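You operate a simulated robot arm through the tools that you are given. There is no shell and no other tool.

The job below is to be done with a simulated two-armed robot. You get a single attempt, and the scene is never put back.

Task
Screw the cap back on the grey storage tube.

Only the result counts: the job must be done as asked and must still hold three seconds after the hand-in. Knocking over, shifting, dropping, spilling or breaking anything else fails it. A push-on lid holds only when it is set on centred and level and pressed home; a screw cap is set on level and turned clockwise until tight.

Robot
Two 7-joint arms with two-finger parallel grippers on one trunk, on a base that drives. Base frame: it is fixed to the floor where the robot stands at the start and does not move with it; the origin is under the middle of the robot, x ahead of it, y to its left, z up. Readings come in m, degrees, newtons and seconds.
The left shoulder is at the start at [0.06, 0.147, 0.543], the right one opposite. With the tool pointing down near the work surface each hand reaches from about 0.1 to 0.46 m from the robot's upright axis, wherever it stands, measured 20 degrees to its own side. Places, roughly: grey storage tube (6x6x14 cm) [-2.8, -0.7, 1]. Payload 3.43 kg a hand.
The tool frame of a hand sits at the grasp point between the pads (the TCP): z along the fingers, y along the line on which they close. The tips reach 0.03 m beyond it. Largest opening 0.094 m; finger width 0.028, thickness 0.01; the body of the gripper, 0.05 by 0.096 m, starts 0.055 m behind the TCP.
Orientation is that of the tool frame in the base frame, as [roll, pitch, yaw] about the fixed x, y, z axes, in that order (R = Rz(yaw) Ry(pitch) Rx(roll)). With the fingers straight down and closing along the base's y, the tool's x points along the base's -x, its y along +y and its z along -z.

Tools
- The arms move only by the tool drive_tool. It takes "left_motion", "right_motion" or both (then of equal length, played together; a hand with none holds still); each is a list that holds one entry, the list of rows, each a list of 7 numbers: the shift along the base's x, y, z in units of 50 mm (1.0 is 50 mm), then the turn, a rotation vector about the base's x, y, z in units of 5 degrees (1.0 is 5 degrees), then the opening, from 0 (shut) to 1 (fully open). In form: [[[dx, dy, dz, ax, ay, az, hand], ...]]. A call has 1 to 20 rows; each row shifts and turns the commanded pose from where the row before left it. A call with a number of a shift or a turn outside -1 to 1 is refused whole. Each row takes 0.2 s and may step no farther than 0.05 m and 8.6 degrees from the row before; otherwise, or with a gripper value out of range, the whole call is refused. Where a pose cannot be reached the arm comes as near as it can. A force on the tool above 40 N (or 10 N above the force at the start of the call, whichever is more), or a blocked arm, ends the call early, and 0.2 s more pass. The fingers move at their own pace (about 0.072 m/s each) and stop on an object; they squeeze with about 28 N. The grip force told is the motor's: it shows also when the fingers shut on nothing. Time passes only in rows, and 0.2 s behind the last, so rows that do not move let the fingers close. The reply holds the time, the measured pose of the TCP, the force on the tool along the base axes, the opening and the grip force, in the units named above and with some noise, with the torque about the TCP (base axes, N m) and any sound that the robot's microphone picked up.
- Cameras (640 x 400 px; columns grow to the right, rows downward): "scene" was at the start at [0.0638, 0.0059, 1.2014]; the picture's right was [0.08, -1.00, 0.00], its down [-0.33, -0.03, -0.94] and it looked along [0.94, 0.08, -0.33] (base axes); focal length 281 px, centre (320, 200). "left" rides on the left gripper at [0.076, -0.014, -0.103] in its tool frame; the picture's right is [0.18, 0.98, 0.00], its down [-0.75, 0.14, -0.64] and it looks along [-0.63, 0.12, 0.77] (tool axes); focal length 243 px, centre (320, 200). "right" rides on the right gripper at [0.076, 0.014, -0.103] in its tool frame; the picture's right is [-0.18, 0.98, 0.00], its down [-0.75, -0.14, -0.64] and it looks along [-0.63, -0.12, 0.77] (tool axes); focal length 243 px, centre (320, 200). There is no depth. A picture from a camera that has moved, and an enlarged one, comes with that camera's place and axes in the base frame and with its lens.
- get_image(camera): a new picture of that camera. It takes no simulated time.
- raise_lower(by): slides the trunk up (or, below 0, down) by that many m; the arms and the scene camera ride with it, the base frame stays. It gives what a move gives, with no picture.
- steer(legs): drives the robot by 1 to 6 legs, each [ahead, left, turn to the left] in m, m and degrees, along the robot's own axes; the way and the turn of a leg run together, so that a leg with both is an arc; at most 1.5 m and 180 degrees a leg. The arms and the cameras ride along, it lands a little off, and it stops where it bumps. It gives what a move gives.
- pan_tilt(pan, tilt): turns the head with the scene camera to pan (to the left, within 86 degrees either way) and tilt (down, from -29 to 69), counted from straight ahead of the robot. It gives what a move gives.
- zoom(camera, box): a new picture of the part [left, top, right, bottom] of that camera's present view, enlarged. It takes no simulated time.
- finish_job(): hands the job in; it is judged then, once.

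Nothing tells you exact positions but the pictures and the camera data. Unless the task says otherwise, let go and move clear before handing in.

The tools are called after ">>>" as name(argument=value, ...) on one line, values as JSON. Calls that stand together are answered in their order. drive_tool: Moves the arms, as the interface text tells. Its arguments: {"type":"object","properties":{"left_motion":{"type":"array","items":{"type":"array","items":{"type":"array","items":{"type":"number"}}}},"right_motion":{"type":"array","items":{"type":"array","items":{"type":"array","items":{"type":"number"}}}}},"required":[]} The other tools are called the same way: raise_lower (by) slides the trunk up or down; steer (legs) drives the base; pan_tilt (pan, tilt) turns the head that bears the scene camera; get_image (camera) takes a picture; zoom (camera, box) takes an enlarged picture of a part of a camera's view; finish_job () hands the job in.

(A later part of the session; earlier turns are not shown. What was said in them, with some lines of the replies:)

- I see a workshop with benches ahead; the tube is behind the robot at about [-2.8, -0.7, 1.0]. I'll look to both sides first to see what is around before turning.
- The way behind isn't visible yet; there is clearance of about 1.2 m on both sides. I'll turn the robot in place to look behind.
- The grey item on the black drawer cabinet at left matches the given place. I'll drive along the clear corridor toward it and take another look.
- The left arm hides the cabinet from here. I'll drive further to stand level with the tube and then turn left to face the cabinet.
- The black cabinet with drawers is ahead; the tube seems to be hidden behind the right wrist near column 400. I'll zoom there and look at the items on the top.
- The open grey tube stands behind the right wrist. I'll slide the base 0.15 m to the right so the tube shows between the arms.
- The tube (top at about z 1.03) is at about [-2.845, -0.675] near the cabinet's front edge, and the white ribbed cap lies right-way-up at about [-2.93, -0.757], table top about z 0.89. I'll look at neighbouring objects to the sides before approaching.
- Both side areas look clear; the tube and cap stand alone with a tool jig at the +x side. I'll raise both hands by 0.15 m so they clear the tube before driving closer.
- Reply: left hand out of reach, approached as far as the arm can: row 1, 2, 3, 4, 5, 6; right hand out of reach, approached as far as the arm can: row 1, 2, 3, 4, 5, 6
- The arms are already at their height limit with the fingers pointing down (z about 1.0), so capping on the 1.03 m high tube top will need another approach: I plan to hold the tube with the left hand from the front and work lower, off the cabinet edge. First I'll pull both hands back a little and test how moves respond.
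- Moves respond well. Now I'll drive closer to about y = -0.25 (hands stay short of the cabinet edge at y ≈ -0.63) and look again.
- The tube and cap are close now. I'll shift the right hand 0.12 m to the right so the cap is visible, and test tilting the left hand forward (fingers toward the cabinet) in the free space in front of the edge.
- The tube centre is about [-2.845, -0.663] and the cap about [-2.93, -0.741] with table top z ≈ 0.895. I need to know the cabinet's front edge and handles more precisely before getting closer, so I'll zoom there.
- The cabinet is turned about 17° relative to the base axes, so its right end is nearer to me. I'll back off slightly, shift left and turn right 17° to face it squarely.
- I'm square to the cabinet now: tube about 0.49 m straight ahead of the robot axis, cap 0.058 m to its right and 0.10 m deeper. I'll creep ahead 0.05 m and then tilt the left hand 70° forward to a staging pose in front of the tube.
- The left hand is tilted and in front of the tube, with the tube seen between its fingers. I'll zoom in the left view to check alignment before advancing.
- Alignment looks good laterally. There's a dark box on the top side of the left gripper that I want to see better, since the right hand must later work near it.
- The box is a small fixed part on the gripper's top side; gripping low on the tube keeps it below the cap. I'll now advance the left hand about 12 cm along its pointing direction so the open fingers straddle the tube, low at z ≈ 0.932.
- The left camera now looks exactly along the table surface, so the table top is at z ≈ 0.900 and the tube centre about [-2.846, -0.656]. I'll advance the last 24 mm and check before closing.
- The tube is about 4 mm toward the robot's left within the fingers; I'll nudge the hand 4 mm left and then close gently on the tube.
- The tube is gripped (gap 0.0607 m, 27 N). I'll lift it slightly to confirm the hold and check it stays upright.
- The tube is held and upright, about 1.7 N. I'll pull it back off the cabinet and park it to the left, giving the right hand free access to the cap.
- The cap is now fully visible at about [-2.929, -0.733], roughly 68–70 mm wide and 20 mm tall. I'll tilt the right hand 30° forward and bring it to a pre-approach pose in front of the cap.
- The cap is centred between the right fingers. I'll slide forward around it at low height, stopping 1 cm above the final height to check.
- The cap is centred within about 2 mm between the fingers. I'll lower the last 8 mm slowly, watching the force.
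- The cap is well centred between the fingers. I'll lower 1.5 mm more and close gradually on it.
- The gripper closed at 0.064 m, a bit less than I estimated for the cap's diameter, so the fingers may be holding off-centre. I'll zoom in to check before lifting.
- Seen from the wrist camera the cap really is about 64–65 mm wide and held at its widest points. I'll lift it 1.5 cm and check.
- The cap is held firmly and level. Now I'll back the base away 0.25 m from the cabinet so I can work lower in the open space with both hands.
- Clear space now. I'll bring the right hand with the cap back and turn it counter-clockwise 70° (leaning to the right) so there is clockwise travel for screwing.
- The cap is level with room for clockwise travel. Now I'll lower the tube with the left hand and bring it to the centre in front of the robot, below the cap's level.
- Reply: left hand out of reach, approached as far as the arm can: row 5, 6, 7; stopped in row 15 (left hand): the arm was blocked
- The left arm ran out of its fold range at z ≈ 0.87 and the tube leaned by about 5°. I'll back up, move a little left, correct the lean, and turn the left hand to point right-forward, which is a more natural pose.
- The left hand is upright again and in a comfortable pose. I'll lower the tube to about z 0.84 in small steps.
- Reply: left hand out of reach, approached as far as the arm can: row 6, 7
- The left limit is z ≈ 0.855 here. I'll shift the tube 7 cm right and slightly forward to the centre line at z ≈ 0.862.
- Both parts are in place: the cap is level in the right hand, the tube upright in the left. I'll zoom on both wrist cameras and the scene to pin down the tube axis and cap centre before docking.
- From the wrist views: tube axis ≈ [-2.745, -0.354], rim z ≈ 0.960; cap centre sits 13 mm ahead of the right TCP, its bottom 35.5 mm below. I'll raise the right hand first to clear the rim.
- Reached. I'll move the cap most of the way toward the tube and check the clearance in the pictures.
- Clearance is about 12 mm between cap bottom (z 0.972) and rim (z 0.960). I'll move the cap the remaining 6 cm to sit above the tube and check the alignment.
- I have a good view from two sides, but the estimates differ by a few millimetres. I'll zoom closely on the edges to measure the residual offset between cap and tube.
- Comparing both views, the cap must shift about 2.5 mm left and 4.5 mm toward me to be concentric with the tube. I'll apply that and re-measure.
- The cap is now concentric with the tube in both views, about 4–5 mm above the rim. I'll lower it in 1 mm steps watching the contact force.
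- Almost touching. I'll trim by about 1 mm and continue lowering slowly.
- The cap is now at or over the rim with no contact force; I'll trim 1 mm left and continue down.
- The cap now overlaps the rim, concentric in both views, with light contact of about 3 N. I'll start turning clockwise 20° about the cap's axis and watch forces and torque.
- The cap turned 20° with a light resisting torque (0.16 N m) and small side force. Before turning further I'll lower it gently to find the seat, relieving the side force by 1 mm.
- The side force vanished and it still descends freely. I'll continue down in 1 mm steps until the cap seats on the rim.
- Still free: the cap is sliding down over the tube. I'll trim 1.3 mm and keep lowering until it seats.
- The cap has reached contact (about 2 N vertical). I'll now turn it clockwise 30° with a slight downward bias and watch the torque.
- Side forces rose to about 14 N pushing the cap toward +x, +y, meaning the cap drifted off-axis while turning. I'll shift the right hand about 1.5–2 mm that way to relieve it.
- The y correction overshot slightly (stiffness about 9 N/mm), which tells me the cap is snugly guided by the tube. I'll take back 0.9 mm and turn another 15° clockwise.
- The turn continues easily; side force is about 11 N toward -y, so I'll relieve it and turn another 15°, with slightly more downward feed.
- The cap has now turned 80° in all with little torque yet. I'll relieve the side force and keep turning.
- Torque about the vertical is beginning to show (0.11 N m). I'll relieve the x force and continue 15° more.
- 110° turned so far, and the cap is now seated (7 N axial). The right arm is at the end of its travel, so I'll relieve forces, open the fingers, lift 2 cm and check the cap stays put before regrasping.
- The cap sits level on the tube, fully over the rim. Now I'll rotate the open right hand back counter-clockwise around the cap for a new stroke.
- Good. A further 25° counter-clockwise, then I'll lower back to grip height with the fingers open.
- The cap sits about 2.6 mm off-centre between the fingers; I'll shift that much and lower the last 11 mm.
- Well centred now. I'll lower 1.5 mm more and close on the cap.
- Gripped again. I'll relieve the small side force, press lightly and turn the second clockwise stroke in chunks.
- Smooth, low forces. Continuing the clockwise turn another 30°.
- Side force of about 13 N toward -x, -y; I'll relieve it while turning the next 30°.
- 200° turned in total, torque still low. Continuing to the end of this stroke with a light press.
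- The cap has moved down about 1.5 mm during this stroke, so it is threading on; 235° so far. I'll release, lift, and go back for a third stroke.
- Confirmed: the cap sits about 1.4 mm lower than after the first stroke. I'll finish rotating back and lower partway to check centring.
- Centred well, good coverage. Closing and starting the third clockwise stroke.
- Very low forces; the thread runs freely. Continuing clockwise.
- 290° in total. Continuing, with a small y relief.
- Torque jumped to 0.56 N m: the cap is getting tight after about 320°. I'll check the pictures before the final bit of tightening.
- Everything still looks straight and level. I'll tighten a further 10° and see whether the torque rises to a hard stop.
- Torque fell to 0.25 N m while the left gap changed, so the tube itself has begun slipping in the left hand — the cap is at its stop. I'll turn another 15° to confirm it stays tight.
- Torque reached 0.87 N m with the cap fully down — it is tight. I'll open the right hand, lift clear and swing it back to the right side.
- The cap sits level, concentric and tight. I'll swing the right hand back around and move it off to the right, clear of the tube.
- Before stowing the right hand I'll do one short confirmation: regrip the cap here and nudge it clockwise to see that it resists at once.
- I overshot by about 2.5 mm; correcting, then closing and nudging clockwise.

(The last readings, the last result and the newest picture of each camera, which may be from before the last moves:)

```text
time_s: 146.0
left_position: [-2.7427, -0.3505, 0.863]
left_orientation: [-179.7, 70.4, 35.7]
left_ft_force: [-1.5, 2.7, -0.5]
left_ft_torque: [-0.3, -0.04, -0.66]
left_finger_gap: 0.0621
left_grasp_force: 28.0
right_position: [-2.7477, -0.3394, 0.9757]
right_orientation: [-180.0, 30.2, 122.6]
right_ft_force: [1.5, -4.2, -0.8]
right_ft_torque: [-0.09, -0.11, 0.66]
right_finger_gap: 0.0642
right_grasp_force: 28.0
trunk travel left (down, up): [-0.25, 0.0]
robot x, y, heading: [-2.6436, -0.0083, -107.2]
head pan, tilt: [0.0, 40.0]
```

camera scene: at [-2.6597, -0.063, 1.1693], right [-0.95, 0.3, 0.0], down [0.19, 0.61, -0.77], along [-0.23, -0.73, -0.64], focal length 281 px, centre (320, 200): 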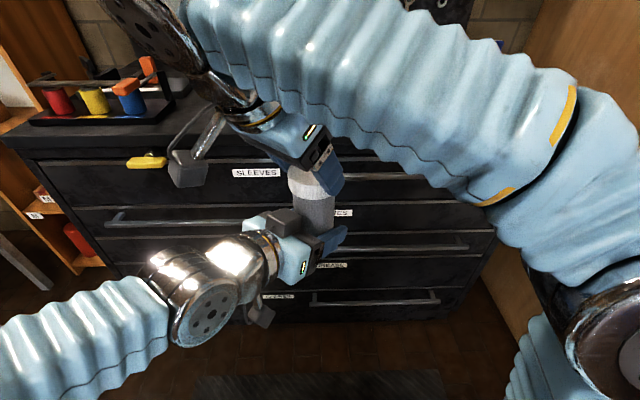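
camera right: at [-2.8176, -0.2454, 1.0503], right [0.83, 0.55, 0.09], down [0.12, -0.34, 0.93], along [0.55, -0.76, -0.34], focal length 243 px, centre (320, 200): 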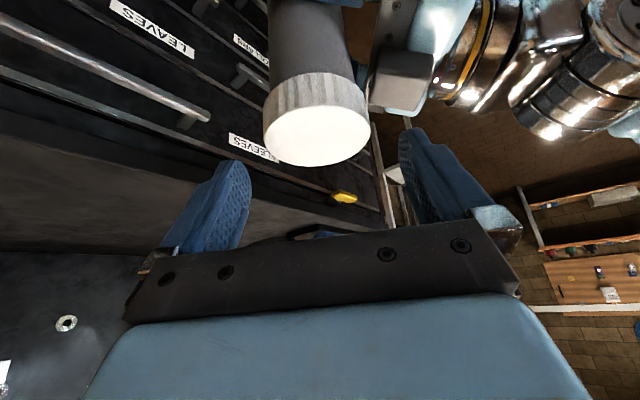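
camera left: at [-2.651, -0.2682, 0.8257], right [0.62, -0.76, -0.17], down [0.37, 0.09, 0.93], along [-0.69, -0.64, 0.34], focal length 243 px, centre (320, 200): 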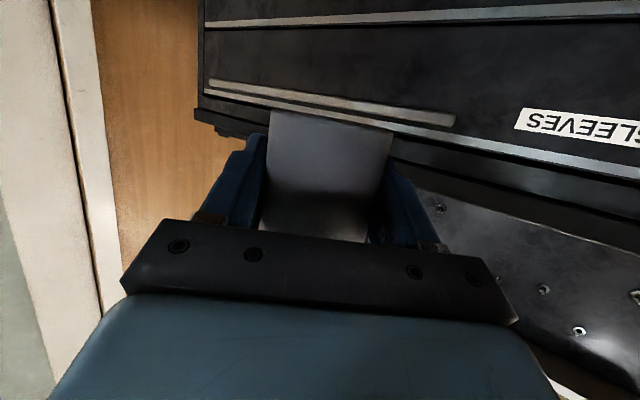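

Immediate resistance (0.66 N m) confirms it is tight. I'll release, lift clear, and move the right hand away to the right.

>>> drive_tool(right_motion=[[[0, 0, 0, 0, 0, 0, 0.75], [0, 0, 0, 0, 0, 0, 0.85], [0, 0, 0, 0, 0, 0, 1], [0, 0, 0, 0, 0, 0, 1], [0, 0, 0.1, 0, 0, 0, 1], [0, 0, 0.1, 0, 0, 0, 1], [0, 0, 0.1, 0, 0, 0, 1], [0, 0, 0.1, 0, 0, 0, 1], [0, 0, 0.1, 0, 0, 0, 1], [-0.2155, 0.337, 0.02, 0, 0, 0, 1], [-0.2155, 0.337, 0.02, 0, 0, 0, 1], [-0.2155, 0.337, 0, 0, 0, 0, 1], [-0.477, 0.149, 0, 0, 0, 0, 1], [-0.477, 0.149, 0, 0, 0, 0, 1], [-0.477, 0.149, 0, 0, 0, 0, 1], [-0.477, 0.149, 0, 0, 0, 0, 1], [-0.477, 0.149, 0, 0, 0, 0, 1]]])

>>> get_image(camera="scene")

>>> zoom(camera="scene", box=[240, 120, 400, 220])

```text
time_s: 149.6
left_position: [-2.7428, -0.3507, 0.8624]
left_orientation: [-179.5, 70.4, 36.0]
left_ft_force: [1.1, 0.3, -2.8]
left_ft_torque: [-0.01, 0.0, 0.02]
left_finger_gap: 0.0618
left_grasp_force: 28.6
right_position: [-2.898, -0.2513, 1.0031]
right_orientation: [-180.0, 30.1, 122.8]
right_ft_force: [-0.3, -0.9, -0.1]
right_ft_torque: [-0.01, 0.0, 0.0]
right_finger_gap: 0.094
right_grasp_force: 0.0
trunk travel left (down, up): [-0.25, 0.0]
robot x, y, heading: [-2.6408, -0.0115, -107.1]
head pan, tilt: [0.0, 40.0]
```

```text
taken
camera scene: at [-2.6596, -0.063, 1.1693], right [-0.95, 0.3, 0.0], down [0.19, 0.61, -0.77], along [-0.23, -0.73, -0.64], focal length 281 px, centre (320, 200)
```

scene: 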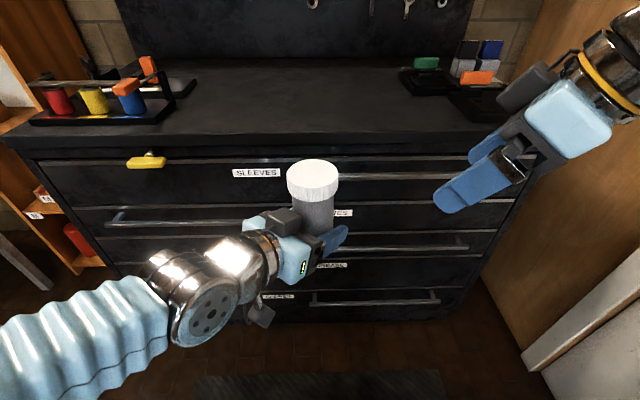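

```text
4.00 times, centred on (320, 170) of scene
camera zoom: at [-2.6596, -0.063, 1.1693], right [-0.95, 0.3, 0.0], down [0.19, 0.61, -0.77], along [-0.23, -0.73, -0.64], focal length 1125 px, centre (320, 320)
```

zoom: 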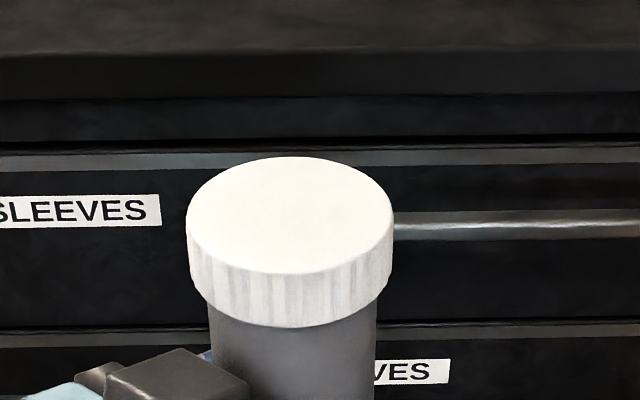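

The capped tube is held by the left hand alone. Now I'll return it to the cabinet: raise it to z ≈ 0.965 and turn the left hand back square to the cabinet.

>>> drive_tool(left_motion=[[[0, 0, 0.3, 0, 0, 0, 0], [0, 0, 0.3, 0, 0, 0, 0], [0, 0, 0.3, 0, 0, 0, 0], [0, 0, 0.3, 0, 0, 0, 0], [0, 0, 0.3, 0, 0, 0, 0], [0, 0, 0.3, 0, 0, 0, 0], [0, 0, 0.3, 0, 0, 0, 0], [0, 0, 0, 0, 0, 0.92, 0], [0, 0, 0, 0, 0, 0.92, 0], [0, 0, 0, 0, 0, 0.92, 0], [0, 0, 0, 0, 0, 0.92, 0], [0, 0, 0, 0, 0, 0.92, 0], [0, 0, 0, 0, 0, 0.92, 0], [0, 0, 0, 0, 0, 0.92, 0], [0, 0, 0, 0, 0, 0.92, 0]]])

>>> get_image(camera="scene")

>>> get_image(camera="left")

```text
time_s: 152.8
left_position: [-2.7433, -0.351, 0.9673]
left_orientation: [-179.6, 70.4, 72.9]
left_ft_force: [0.9, -0.8, -2.6]
left_ft_torque: [-0.01, 0.0, -0.02]
left_finger_gap: 0.0619
left_grasp_force: 28.7
right_position: [-2.8977, -0.2512, 1.0021]
right_orientation: [-179.9, 30.1, 122.8]
right_ft_force: [-0.4, -0.6, -1.1]
right_ft_torque: [0.03, -0.05, 0.01]
right_finger_gap: 0.0941
right_grasp_force: 0.1
trunk travel left (down, up): [-0.25, 0.0]
robot x, y, heading: [-2.6412, -0.0116, -107.3]
head pan, tilt: [0.0, 40.0]
```

```text
taken
camera scene: at [-2.6597, -0.063, 1.1693], right [-0.95, 0.3, 0.0], down [0.19, 0.61, -0.77], along [-0.23, -0.73, -0.64], focal length 281 px, centre (320, 200)
```

scene: 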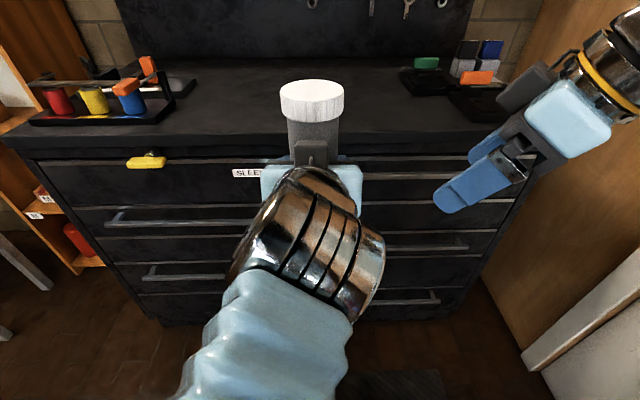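

```text
taken
camera left: at [-2.7192, -0.2308, 0.9307], right [0.96, -0.24, -0.18], down [0.24, 0.29, 0.92], along [-0.17, -0.93, 0.34], focal length 243 px, centre (320, 200)
```

left: 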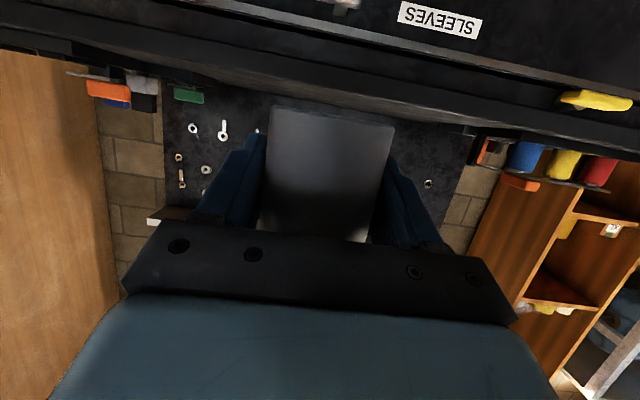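

Square to the cabinet with the tube bottom at z ≈ 0.931, above the table level. I'll drive back ahead 0.25 m to the earlier working position.

>>> steer(legs=[[0.25, 0, 0]])

>>> get_image(camera="scene")

>>> zoom(camera="left", box=[160, 50, 480, 250])

```text
time_s: 154.7
left_position: [-2.8175, -0.5918, 0.9679]
left_orientation: [-179.7, 70.4, 72.8]
left_ft_force: [-0.2, 0.9, -1.4]
left_ft_torque: [-0.04, -0.02, 0.0]
left_finger_gap: 0.062
left_grasp_force: 27.9
right_position: [-2.972, -0.4916, 1.0034]
right_orientation: [-179.9, 30.2, 123.0]
right_ft_force: [0.1, 0.4, 0.4]
right_ft_torque: [0.02, 0.04, -0.01]
right_finger_gap: 0.094
right_grasp_force: 0.0
trunk travel left (down, up): [-0.25, 0.0]
robot x, y, heading: [-2.7216, -0.2475, -107.0]
head pan, tilt: [0.0, 40.0]
```

```text
taken
camera scene: at [-2.7343, -0.3033, 1.1693], right [-0.96, 0.3, 0.0], down [0.19, 0.61, -0.77], along [-0.23, -0.73, -0.64], focal length 281 px, centre (320, 200)
```

scene: 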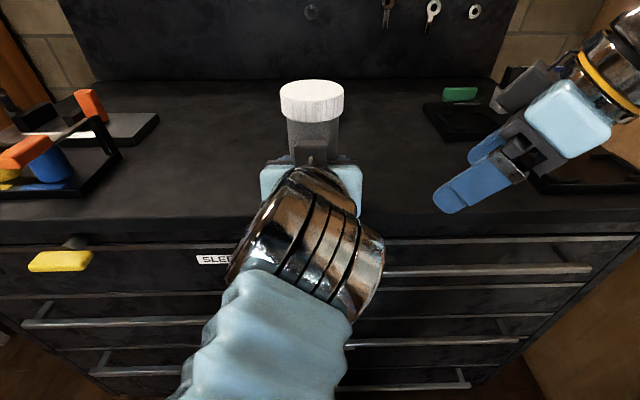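

```text
2.00 times, centred on (320, 150) of left
camera zoom: at [-2.7932, -0.4714, 0.9308], right [0.96, -0.24, -0.18], down [0.24, 0.29, 0.92], along [-0.17, -0.93, 0.34], focal length 485 px, centre (320, 300)
```

zoom: 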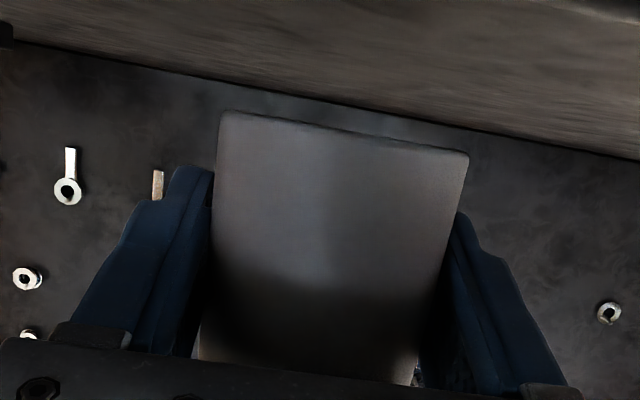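

Back in position. I'll move the tube forward to its original spot, then lower to just above the table.

>>> drive_tool(left_motion=[[[-0.09, -0.2073, 0, 0, 0, 0, 0], [-0.09, -0.2073, 0, 0, 0, 0, 0], [-0.09, -0.2073, 0, 0, 0, 0, 0], [-0.09, -0.2073, 0, 0, 0, 0, 0], [-0.09, -0.2073, 0, 0, 0, 0, 0], [-0.09, -0.2073, 0, 0, 0, 0, 0], [0, 0, -0.09, 0, 0, 0, 0], [0, 0, -0.09, 0, 0, 0, 0], [0, 0, -0.09, 0, 0, 0, 0], [0, 0, -0.09, 0, 0, 0, 0], [0, 0, -0.09, 0, 0, 0, 0], [0, 0, -0.06, 0, 0, 0, 0]]])

>>> zoom(camera="left", box=[160, 50, 480, 250])

>>> zoom(camera="scene", box=[240, 70, 400, 170])

```text
time_s: 157.3
left_position: [-2.8385, -0.6596, 0.9436]
left_orientation: [-175.7, 69.7, 76.7]
left_ft_force: [-0.2, -0.8, -2.3]
left_ft_torque: [0.0, 0.02, 0.0]
left_finger_gap: 0.0618
left_grasp_force: 28.0
right_position: [-2.9714, -0.4921, 1.002]
right_orientation: [-179.9, 30.1, 122.9]
right_ft_force: [0.4, 0.0, -0.4]
right_ft_torque: [-0.01, 0.03, -0.03]
right_finger_gap: 0.094
right_grasp_force: 0.1
trunk travel left (down, up): [-0.25, 0.0]
robot x, y, heading: [-2.7178, -0.2508, -107.1]
head pan, tilt: [0.0, 40.0]
```

```text
2.00 times, centred on (320, 150) of left
camera zoom: at [-2.8157, -0.5385, 0.9076], right [0.95, -0.23, -0.2], down [0.26, 0.28, 0.93], along [-0.16, -0.93, 0.32], focal length 485 px, centre (320, 300)
```

zoom: 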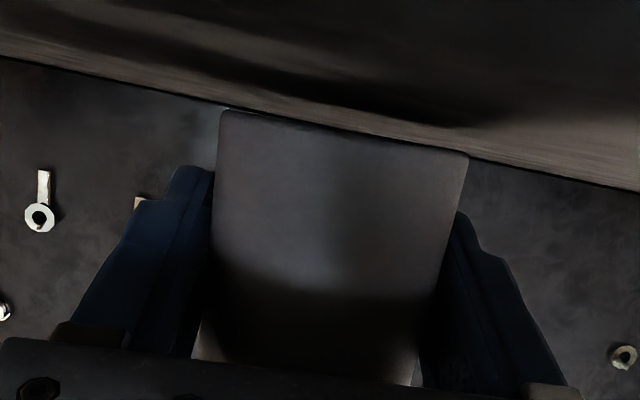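

```text
4.00 times, centred on (320, 120) of scene
camera zoom: at [-2.7344, -0.3035, 1.1693], right [-0.96, 0.3, 0.0], down [0.19, 0.61, -0.77], along [-0.23, -0.73, -0.64], focal length 1125 px, centre (320, 520)
```

zoom: 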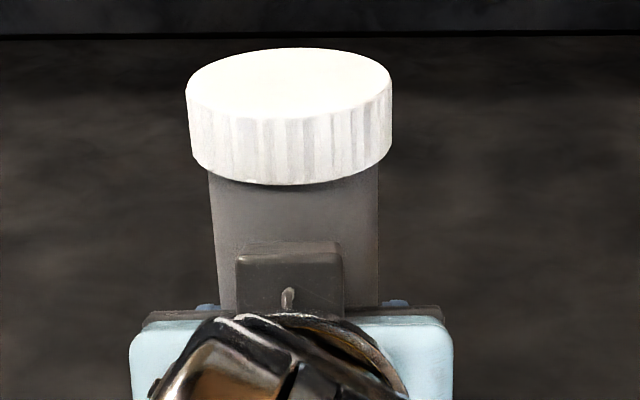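

The tube leans by about 1.5–2° since the arm's orientation deviated slightly here. I'll let it settle and apply a small correction before lowering.

>>> drive_tool(left_motion=[[[0, 0, 0, 0, 0, 0, 0], [0, 0, 0, 0, 0, 0, 0], [0, 0, 0, 0, 0, 0, 0]]])

```text
time_s: 158.1
left_position: [-2.8376, -0.6593, 0.9413]
left_orientation: [-175.9, 69.6, 76.6]
left_ft_force: [0.3, 0.6, -1.9]
left_ft_torque: [0.01, 0.01, 0.02]
left_finger_gap: 0.0619
left_grasp_force: 27.8
right_position: [-2.972, -0.4938, 1.0017]
right_orientation: [-179.8, 30.1, 122.8]
right_ft_force: [0.5, -0.1, 1.2]
right_ft_torque: [0.0, 0.02, 0.02]
right_finger_gap: 0.094
right_grasp_force: 0.0
trunk travel left (down, up): [-0.25, 0.0]
robot x, y, heading: [-2.7207, -0.2464, -107.2]
head pan, tilt: [0.0, 40.0]
```

The pose is slightly off because the arm is near a joint limit with this yaw. Yaw doesn't matter for standing the tube, so I'll turn the hand about 5° in yaw and see whether the tilt recovers.

>>> drive_tool(left_motion=[[[0, 0, 0.05, 0, 0, 0.5, 0], [0, 0, 0, 0, 0, 0.5, 0], [0, 0, 0, 0, 0, 0, 0]]])

```text
time_s: 158.9
left_position: [-2.836, -0.6621, 0.946]
left_orientation: [-167.0, 66.7, 87.6]
left_ft_force: [-0.5, -0.5, -2.2]
left_ft_torque: [0.02, 0.02, -0.02]
left_finger_gap: 0.0617
left_grasp_force: 27.5
right_position: [-2.9725, -0.4929, 1.0021]
right_orientation: [-179.9, 30.2, 122.9]
right_ft_force: [-0.2, 0.2, -0.8]
right_ft_torque: [0.0, 0.01, -0.01]
right_finger_gap: 0.094
right_grasp_force: 0.0
trunk travel left (down, up): [-0.25, 0.0]
robot x, y, heading: [-2.7163, -0.252, -107.1]
head pan, tilt: [0.0, 40.0]
```

Wrong direction — it got worse. I'll turn the yaw back the other way (toward 65–68°), where the arm is comfortable.

>>> drive_tool(left_motion=[[[0, 0, 0, 0, 0, -1, 0], [0, 0, 0, 0, 0, -1, 0], [0, 0, 0, 0, 0, -0.4, 0], [0, 0, 0, 0, 0, 0, 0]]])

>>> zoom(camera="scene", box=[240, 70, 400, 170])

>>> zoom(camera="left", box=[160, 50, 480, 250])

```text
time_s: 159.9
left_position: [-2.844, -0.6558, 0.9458]
left_orientation: [-179.7, 70.4, 65.7]
left_ft_force: [-0.8, -0.1, -2.6]
left_ft_torque: [0.0, 0.01, -0.01]
left_finger_gap: 0.0618
left_grasp_force: 27.1
right_position: [-2.9726, -0.4924, 1.0039]
right_orientation: [-179.8, 30.2, 122.9]
right_ft_force: [0.0, -0.5, 0.0]
right_ft_torque: [0.04, 0.01, -0.01]
right_finger_gap: 0.0939
right_grasp_force: 0.1
trunk travel left (down, up): [-0.25, 0.0]
robot x, y, heading: [-2.7193, -0.2466, -107.3]
head pan, tilt: [0.0, 40.0]
```

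```text
4.00 times, centred on (320, 120) of scene
camera zoom: at [-2.7344, -0.3035, 1.1693], right [-0.96, 0.3, 0.0], down [0.19, 0.61, -0.77], along [-0.23, -0.73, -0.64], focal length 1125 px, centre (320, 520)
```

zoom: 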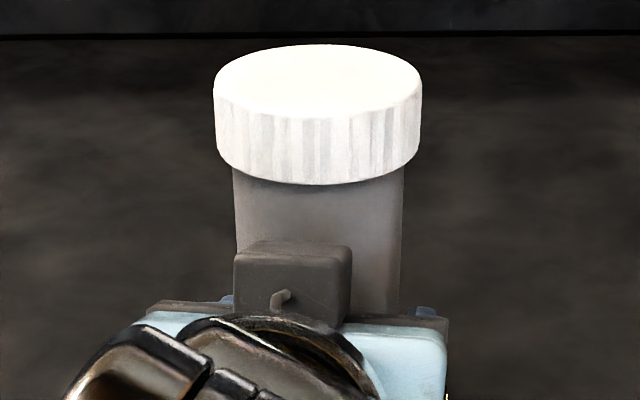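

```text
2.00 times, centred on (320, 150) of left
camera zoom: at [-2.8061, -0.5379, 0.9079], right [0.92, -0.35, -0.17], down [0.28, 0.26, 0.93], along [-0.28, -0.9, 0.34], focal length 485 px, centre (320, 300)
```

zoom: 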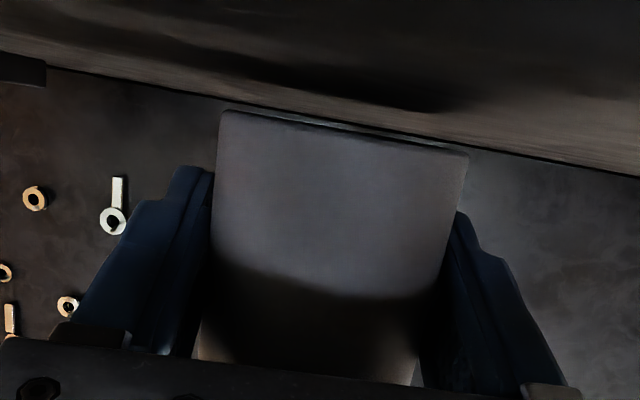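

Upright again at [-2.844, -0.656], with the tube bottom about 1 cm above the table. I'll lower in small steps until it touches.

>>> drive_tool(left_motion=[[[0, 0, -0.03, 0, 0, 0, 0], [0, 0, -0.03, 0, 0, 0, 0], [0, 0, -0.03, 0, 0, 0, 0], [0, 0, -0.03, 0, 0, 0, 0], [0, 0, -0.02, 0, 0, 0, 0]]])

>>> zoom(camera="left", box=[160, 50, 480, 250])

```text
time_s: 161.1
left_position: [-2.8449, -0.6536, 0.9375]
left_orientation: [-179.6, 70.5, 65.8]
left_ft_force: [0.2, 0.5, -1.5]
left_ft_torque: [-0.01, 0.0, 0.03]
left_finger_gap: 0.0618
left_grasp_force: 27.6
right_position: [-2.972, -0.4922, 1.0022]
right_orientation: [-179.9, 30.2, 122.9]
right_ft_force: [0.0, 0.6, 0.2]
right_ft_torque: [0.04, 0.0, -0.05]
right_finger_gap: 0.0939
right_grasp_force: 0.1
trunk travel left (down, up): [-0.25, 0.0]
robot x, y, heading: [-2.7216, -0.247, -107.5]
head pan, tilt: [0.0, 40.0]
```

```text
2.00 times, centred on (320, 150) of left
camera zoom: at [-2.8058, -0.5377, 0.901], right [0.92, -0.35, -0.18], down [0.28, 0.26, 0.92], along [-0.28, -0.9, 0.34], focal length 485 px, centre (320, 300)
```

zoom: 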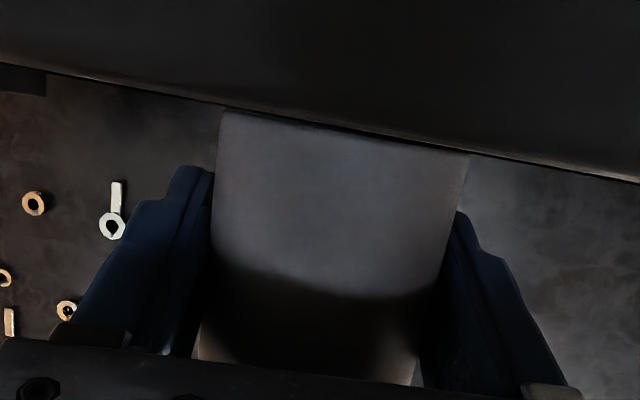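

About 2 mm to go. Continuing in 1 mm steps.

>>> drive_tool(left_motion=[[[0, 0, -0.02, 0, 0, 0, 0], [0, 0, -0.02, 0, 0, 0, 0]]])

>>> drive_tool(left_motion=[[[0, 0, -0.02, 0, 0, 0, 0]]])

```text
time_s: 161.7
left_position: [-2.8442, -0.6544, 0.937]
left_orientation: [-179.6, 70.5, 66.0]
left_ft_force: [2.7, -5.3, 9.8]
left_ft_torque: [-0.12, -0.43, -0.16]
left_finger_gap: 0.0619
left_grasp_force: 27.8
right_position: [-2.9722, -0.4921, 1.0025]
right_orientation: [-180.0, 30.1, 122.9]
right_ft_force: [-0.1, -0.5, 0.3]
right_ft_torque: [0.03, 0.0, -0.01]
right_finger_gap: 0.0937
right_grasp_force: 0.0
trunk travel left (down, up): [-0.25, 0.0]
robot x, y, heading: [-2.7204, -0.2482, -107.1]
head pan, tilt: [0.0, 40.0]
```

```text
time_s: 162.1
left_position: [-2.8441, -0.6542, 0.937]
left_orientation: [-179.4, 70.6, 66.0]
left_ft_force: [3.1, -4.9, 20.4]
left_ft_torque: [0.2, -0.48, -0.09]
left_finger_gap: 0.062
left_grasp_force: 27.8
right_position: [-2.9728, -0.4942, 1.0038]
right_orientation: [-179.9, 30.2, 122.8]
right_ft_force: [-0.7, -0.3, -0.3]
right_ft_torque: [0.01, 0.0, -0.02]
right_finger_gap: 0.0939
right_grasp_force: 0.0
trunk travel left (down, up): [-0.25, 0.0]
robot x, y, heading: [-2.7157, -0.2483, -106.8]
head pan, tilt: [0.0, 40.0]
```

The tube touches the table (force rose to 20 N). I'll back off 1.5 mm so it is only lightly supported, then open the fingers slowly.

>>> drive_tool(left_motion=[[[0, 0, 0.03, 0, 0, 0, 0], [0, 0, 0, 0, 0, 0, 0]]])

>>> zoom(camera="left", box=[160, 50, 480, 250])

>>> zoom(camera="scene", box=[240, 70, 400, 170])

```text
time_s: 162.7
left_position: [-2.8445, -0.6539, 0.9364]
left_orientation: [-179.4, 70.4, 66.0]
left_ft_force: [1.2, -5.9, 15.9]
left_ft_torque: [-0.33, -0.14, -0.03]
left_finger_gap: 0.0619
left_grasp_force: 27.9
right_position: [-2.9726, -0.4927, 1.0038]
right_orientation: [-180.0, 30.2, 122.9]
right_ft_force: [-0.5, -0.4, 0.2]
right_ft_torque: [-0.04, 0.01, 0.01]
right_finger_gap: 0.0938
right_grasp_force: 0.1
trunk travel left (down, up): [-0.25, 0.0]
robot x, y, heading: [-2.7164, -0.2503, -107.4]
head pan, tilt: [0.0, 40.0]
```

```text
2.00 times, centred on (320, 150) of left
camera zoom: at [-2.806, -0.5373, 0.8993], right [0.92, -0.35, -0.18], down [0.28, 0.26, 0.92], along [-0.28, -0.9, 0.34], focal length 485 px, centre (320, 300)
```

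zoom: 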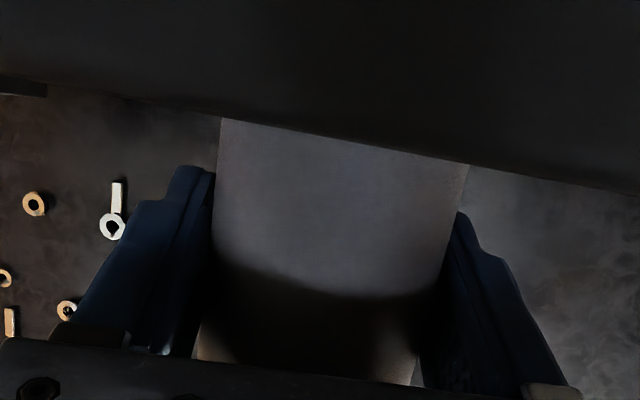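

```text
4.00 times, centred on (320, 120) of scene
camera zoom: at [-2.734, -0.3032, 1.1693], right [-0.96, 0.3, 0.0], down [0.19, 0.61, -0.77], along [-0.23, -0.73, -0.64], focal length 1125 px, centre (320, 520)
```

zoom: 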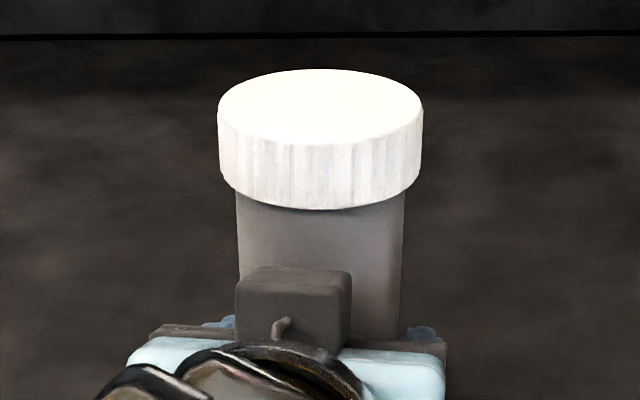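

Still 16 N; I'll raise another 1.2 mm to leave only light contact.

>>> drive_tool(left_motion=[[[0, 0, 0.025, 0, 0, 0, 0], [0, 0, 0, 0, 0, 0, 0]]])

```text
time_s: 163.3
left_position: [-2.845, -0.6541, 0.9365]
left_orientation: [-179.5, 70.3, 65.9]
left_ft_force: [-2.2, -4.7, 3.6]
left_ft_torque: [-0.3, 0.09, -0.03]
left_finger_gap: 0.0619
left_grasp_force: 27.7
right_position: [-2.9721, -0.4927, 1.002]
right_orientation: [-179.9, 30.1, 122.9]
right_ft_force: [-0.9, 0.8, -0.5]
right_ft_torque: [0.03, 0.0, -0.03]
right_finger_gap: 0.0939
right_grasp_force: 0.1
trunk travel left (down, up): [-0.25, 0.0]
robot x, y, heading: [-2.7194, -0.2455, -107.1]
head pan, tilt: [0.0, 40.0]
```

Light contact now (about 4–6 N). I'll open the left fingers slowly and check the tube stands by itself.

>>> drive_tool(left_motion=[[[0, 0, 0, 0, 0, 0, 0.66], [0, 0, 0, 0, 0, 0, 0.7], [0, 0, 0, 0, 0, 0, 0.74], [0, 0, 0, 0, 0, 0, 0.8], [0, 0, 0, 0, 0, 0, 0.9], [0, 0, 0, 0, 0, 0, 1], [0, 0, 0, 0, 0, 0, 1]]])

>>> zoom(camera="left", box=[160, 50, 480, 250])

>>> zoom(camera="scene", box=[240, 70, 400, 170])

```text
time_s: 164.9
left_position: [-2.8458, -0.6535, 0.9372]
left_orientation: [-179.5, 70.4, 65.9]
left_ft_force: [0.3, -0.3, 0.6]
left_ft_torque: [0.0, 0.01, 0.0]
left_finger_gap: 0.0938
left_grasp_force: 0.0
right_position: [-2.9724, -0.4921, 1.0022]
right_orientation: [-179.9, 30.2, 122.8]
right_ft_force: [0.3, -0.4, 0.2]
right_ft_torque: [-0.02, -0.04, -0.01]
right_finger_gap: 0.0941
right_grasp_force: 0.0
trunk travel left (down, up): [-0.25, 0.0]
robot x, y, heading: [-2.7177, -0.2476, -107.2]
head pan, tilt: [0.0, 40.0]
```

```text
2.00 times, centred on (320, 150) of left
camera zoom: at [-2.8058, -0.5372, 0.9004], right [0.92, -0.35, -0.18], down [0.28, 0.26, 0.92], along [-0.28, -0.9, 0.34], focal length 485 px, centre (320, 300)
```

zoom: 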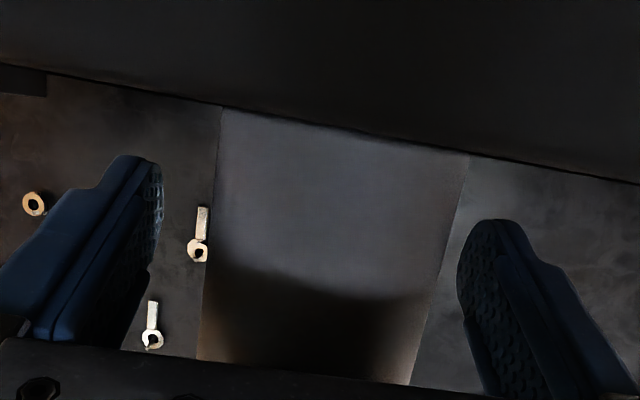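

```text
4.00 times, centred on (320, 120) of scene
camera zoom: at [-2.7343, -0.3034, 1.1693], right [-0.96, 0.3, 0.0], down [0.19, 0.61, -0.77], along [-0.23, -0.73, -0.64], focal length 1125 px, centre (320, 520)
```

zoom: 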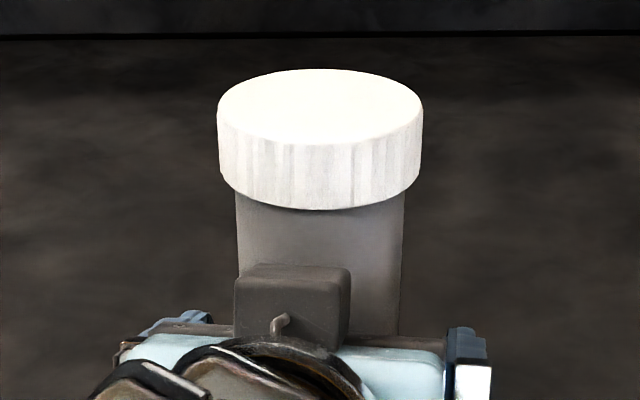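

The capped tube stands by itself. I'll withdraw the left hand straight back along its pointing direction.

>>> drive_tool(left_motion=[[[0.1225, 0.274, 0, 0, 0, 0, 1], [0.1225, 0.274, 0, 0, 0, 0, 1], [0.1225, 0.274, 0, 0, 0, 0, 1], [0.1225, 0.274, 0, 0, 0, 0, 1], [0.1225, 0.274, 0, 0, 0, 0, 1], [0.1225, 0.274, 0, 0, 0, 0, 1], [0.1225, 0.274, 0, 0, 0, 0, 1], [0.1225, 0.274, 0, 0, 0, 0, 1]]])

>>> get_image(camera="scene")

>>> zoom(camera="scene", box=[240, 70, 400, 170])

>>> get_image(camera="left")

```text
time_s: 166.7
left_position: [-2.7949, -0.5442, 0.9375]
left_orientation: [-179.6, 70.4, 65.9]
left_ft_force: [-0.5, -0.5, 0.6]
left_ft_torque: [0.02, 0.0, -0.01]
left_finger_gap: 0.094
left_grasp_force: 0.1
right_position: [-2.972, -0.4922, 1.0025]
right_orientation: [-179.9, 30.3, 122.9]
right_ft_force: [0.2, -0.4, 0.2]
right_ft_torque: [0.02, 0.02, 0.0]
right_finger_gap: 0.0941
right_grasp_force: 0.0
trunk travel left (down, up): [-0.25, 0.0]
robot x, y, heading: [-2.7189, -0.2465, -107.1]
head pan, tilt: [0.0, 40.0]
```

```text
taken
camera scene: at [-2.7344, -0.3035, 1.1693], right [-0.96, 0.3, 0.0], down [0.19, 0.61, -0.77], along [-0.23, -0.73, -0.64], focal length 281 px, centre (320, 200)
```

scene: 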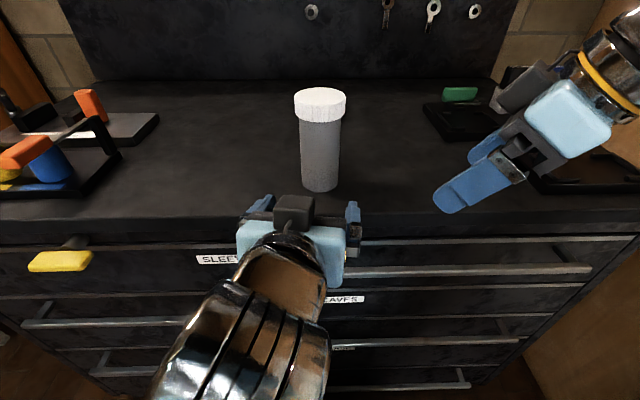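

```text
4.00 times, centred on (320, 120) of scene
camera zoom: at [-2.7344, -0.3035, 1.1693], right [-0.96, 0.3, 0.0], down [0.19, 0.61, -0.77], along [-0.23, -0.73, -0.64], focal length 1125 px, centre (320, 520)
```

zoom: 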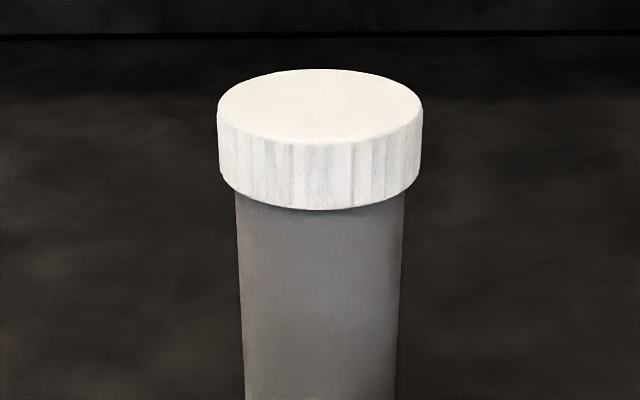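

```text
taken
camera left: at [-2.7564, -0.4273, 0.9003], right [0.92, -0.35, -0.18], down [0.28, 0.26, 0.93], along [-0.28, -0.9, 0.34], focal length 243 px, centre (320, 200)
```

left: 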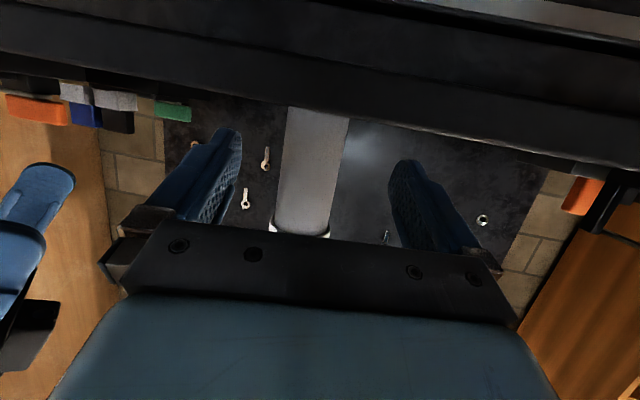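

The tube stands upright on the cabinet with its cap level and tight. I'll back the base off 0.3 m so both hands are well clear and take a last look.

>>> steer(legs=[[-0.3, 0, 0]])

>>> get_image(camera="scene")

>>> zoom(camera="scene", box=[260, 30, 400, 120])

```text
time_s: 168.7
left_position: [-2.7053, -0.2568, 0.9378]
left_orientation: [-179.7, 70.4, 65.9]
left_ft_force: [-0.3, 0.3, 0.7]
left_ft_torque: [-0.03, 0.01, -0.02]
left_finger_gap: 0.0941
left_grasp_force: 0.2
right_position: [-2.8831, -0.2072, 1.0025]
right_orientation: [-179.9, 30.1, 122.8]
right_ft_force: [0.2, 0.1, 0.0]
right_ft_torque: [-0.01, 0.01, 0.0]
right_finger_gap: 0.0941
right_grasp_force: 0.0
trunk travel left (down, up): [-0.25, 0.0]
robot x, y, heading: [-2.6319, 0.0355, -107.3]
head pan, tilt: [0.0, 40.0]
```

```text
taken
camera scene: at [-2.6457, -0.017, 1.1693], right [-0.96, 0.3, 0.0], down [0.19, 0.61, -0.77], along [-0.23, -0.73, -0.64], focal length 281 px, centre (320, 200)
```

scene: 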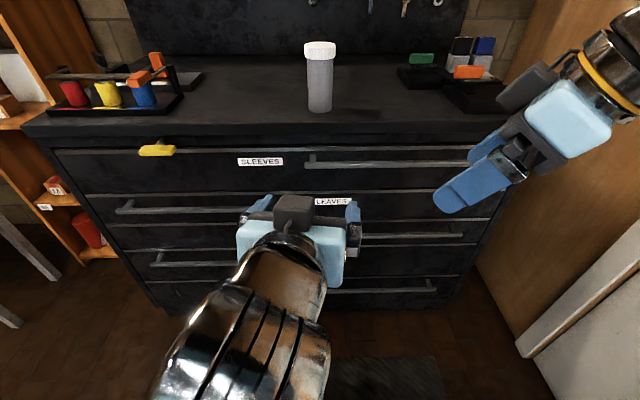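

```text
4.44 times, centred on (330, 75) of scene
camera zoom: at [-2.6457, -0.017, 1.1693], right [-0.96, 0.3, 0.0], down [0.19, 0.61, -0.77], along [-0.23, -0.73, -0.64], focal length 1250 px, centre (276, 756)
```

zoom: 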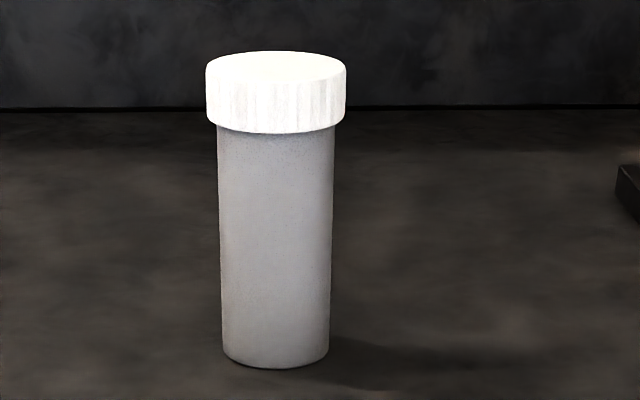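

The grey tube stands upright on the cabinet near its original spot, with the cap level, seated and tight. Both hands are clear and nothing else was touched, so I'm handing in the job.

>>> finish_job()

```text
The job is handed in.
```

The cap is screwed back on the grey storage tube and the job is handed in. I haven't seen the judge's result.

- **Cap:** I turned it clockwise about 320° until it met a firm stop. A second grip and a nudge clockwise met resistance straight away (about 0.66 N m). In the last pictures the cap sits level and centred.
- **Tube:** It stands upright on the cabinet, within a few millimetres of where it started. The arms couldn't reach high enough to cap it on the cabinet. I lifted it off with the left hand, capped it in the air in front of the robot, then put it back.
- **Surroundings:** As far as the pictures show, nothing else was moved or knocked. Both hands are open and the robot is backed off about 0.3 m.
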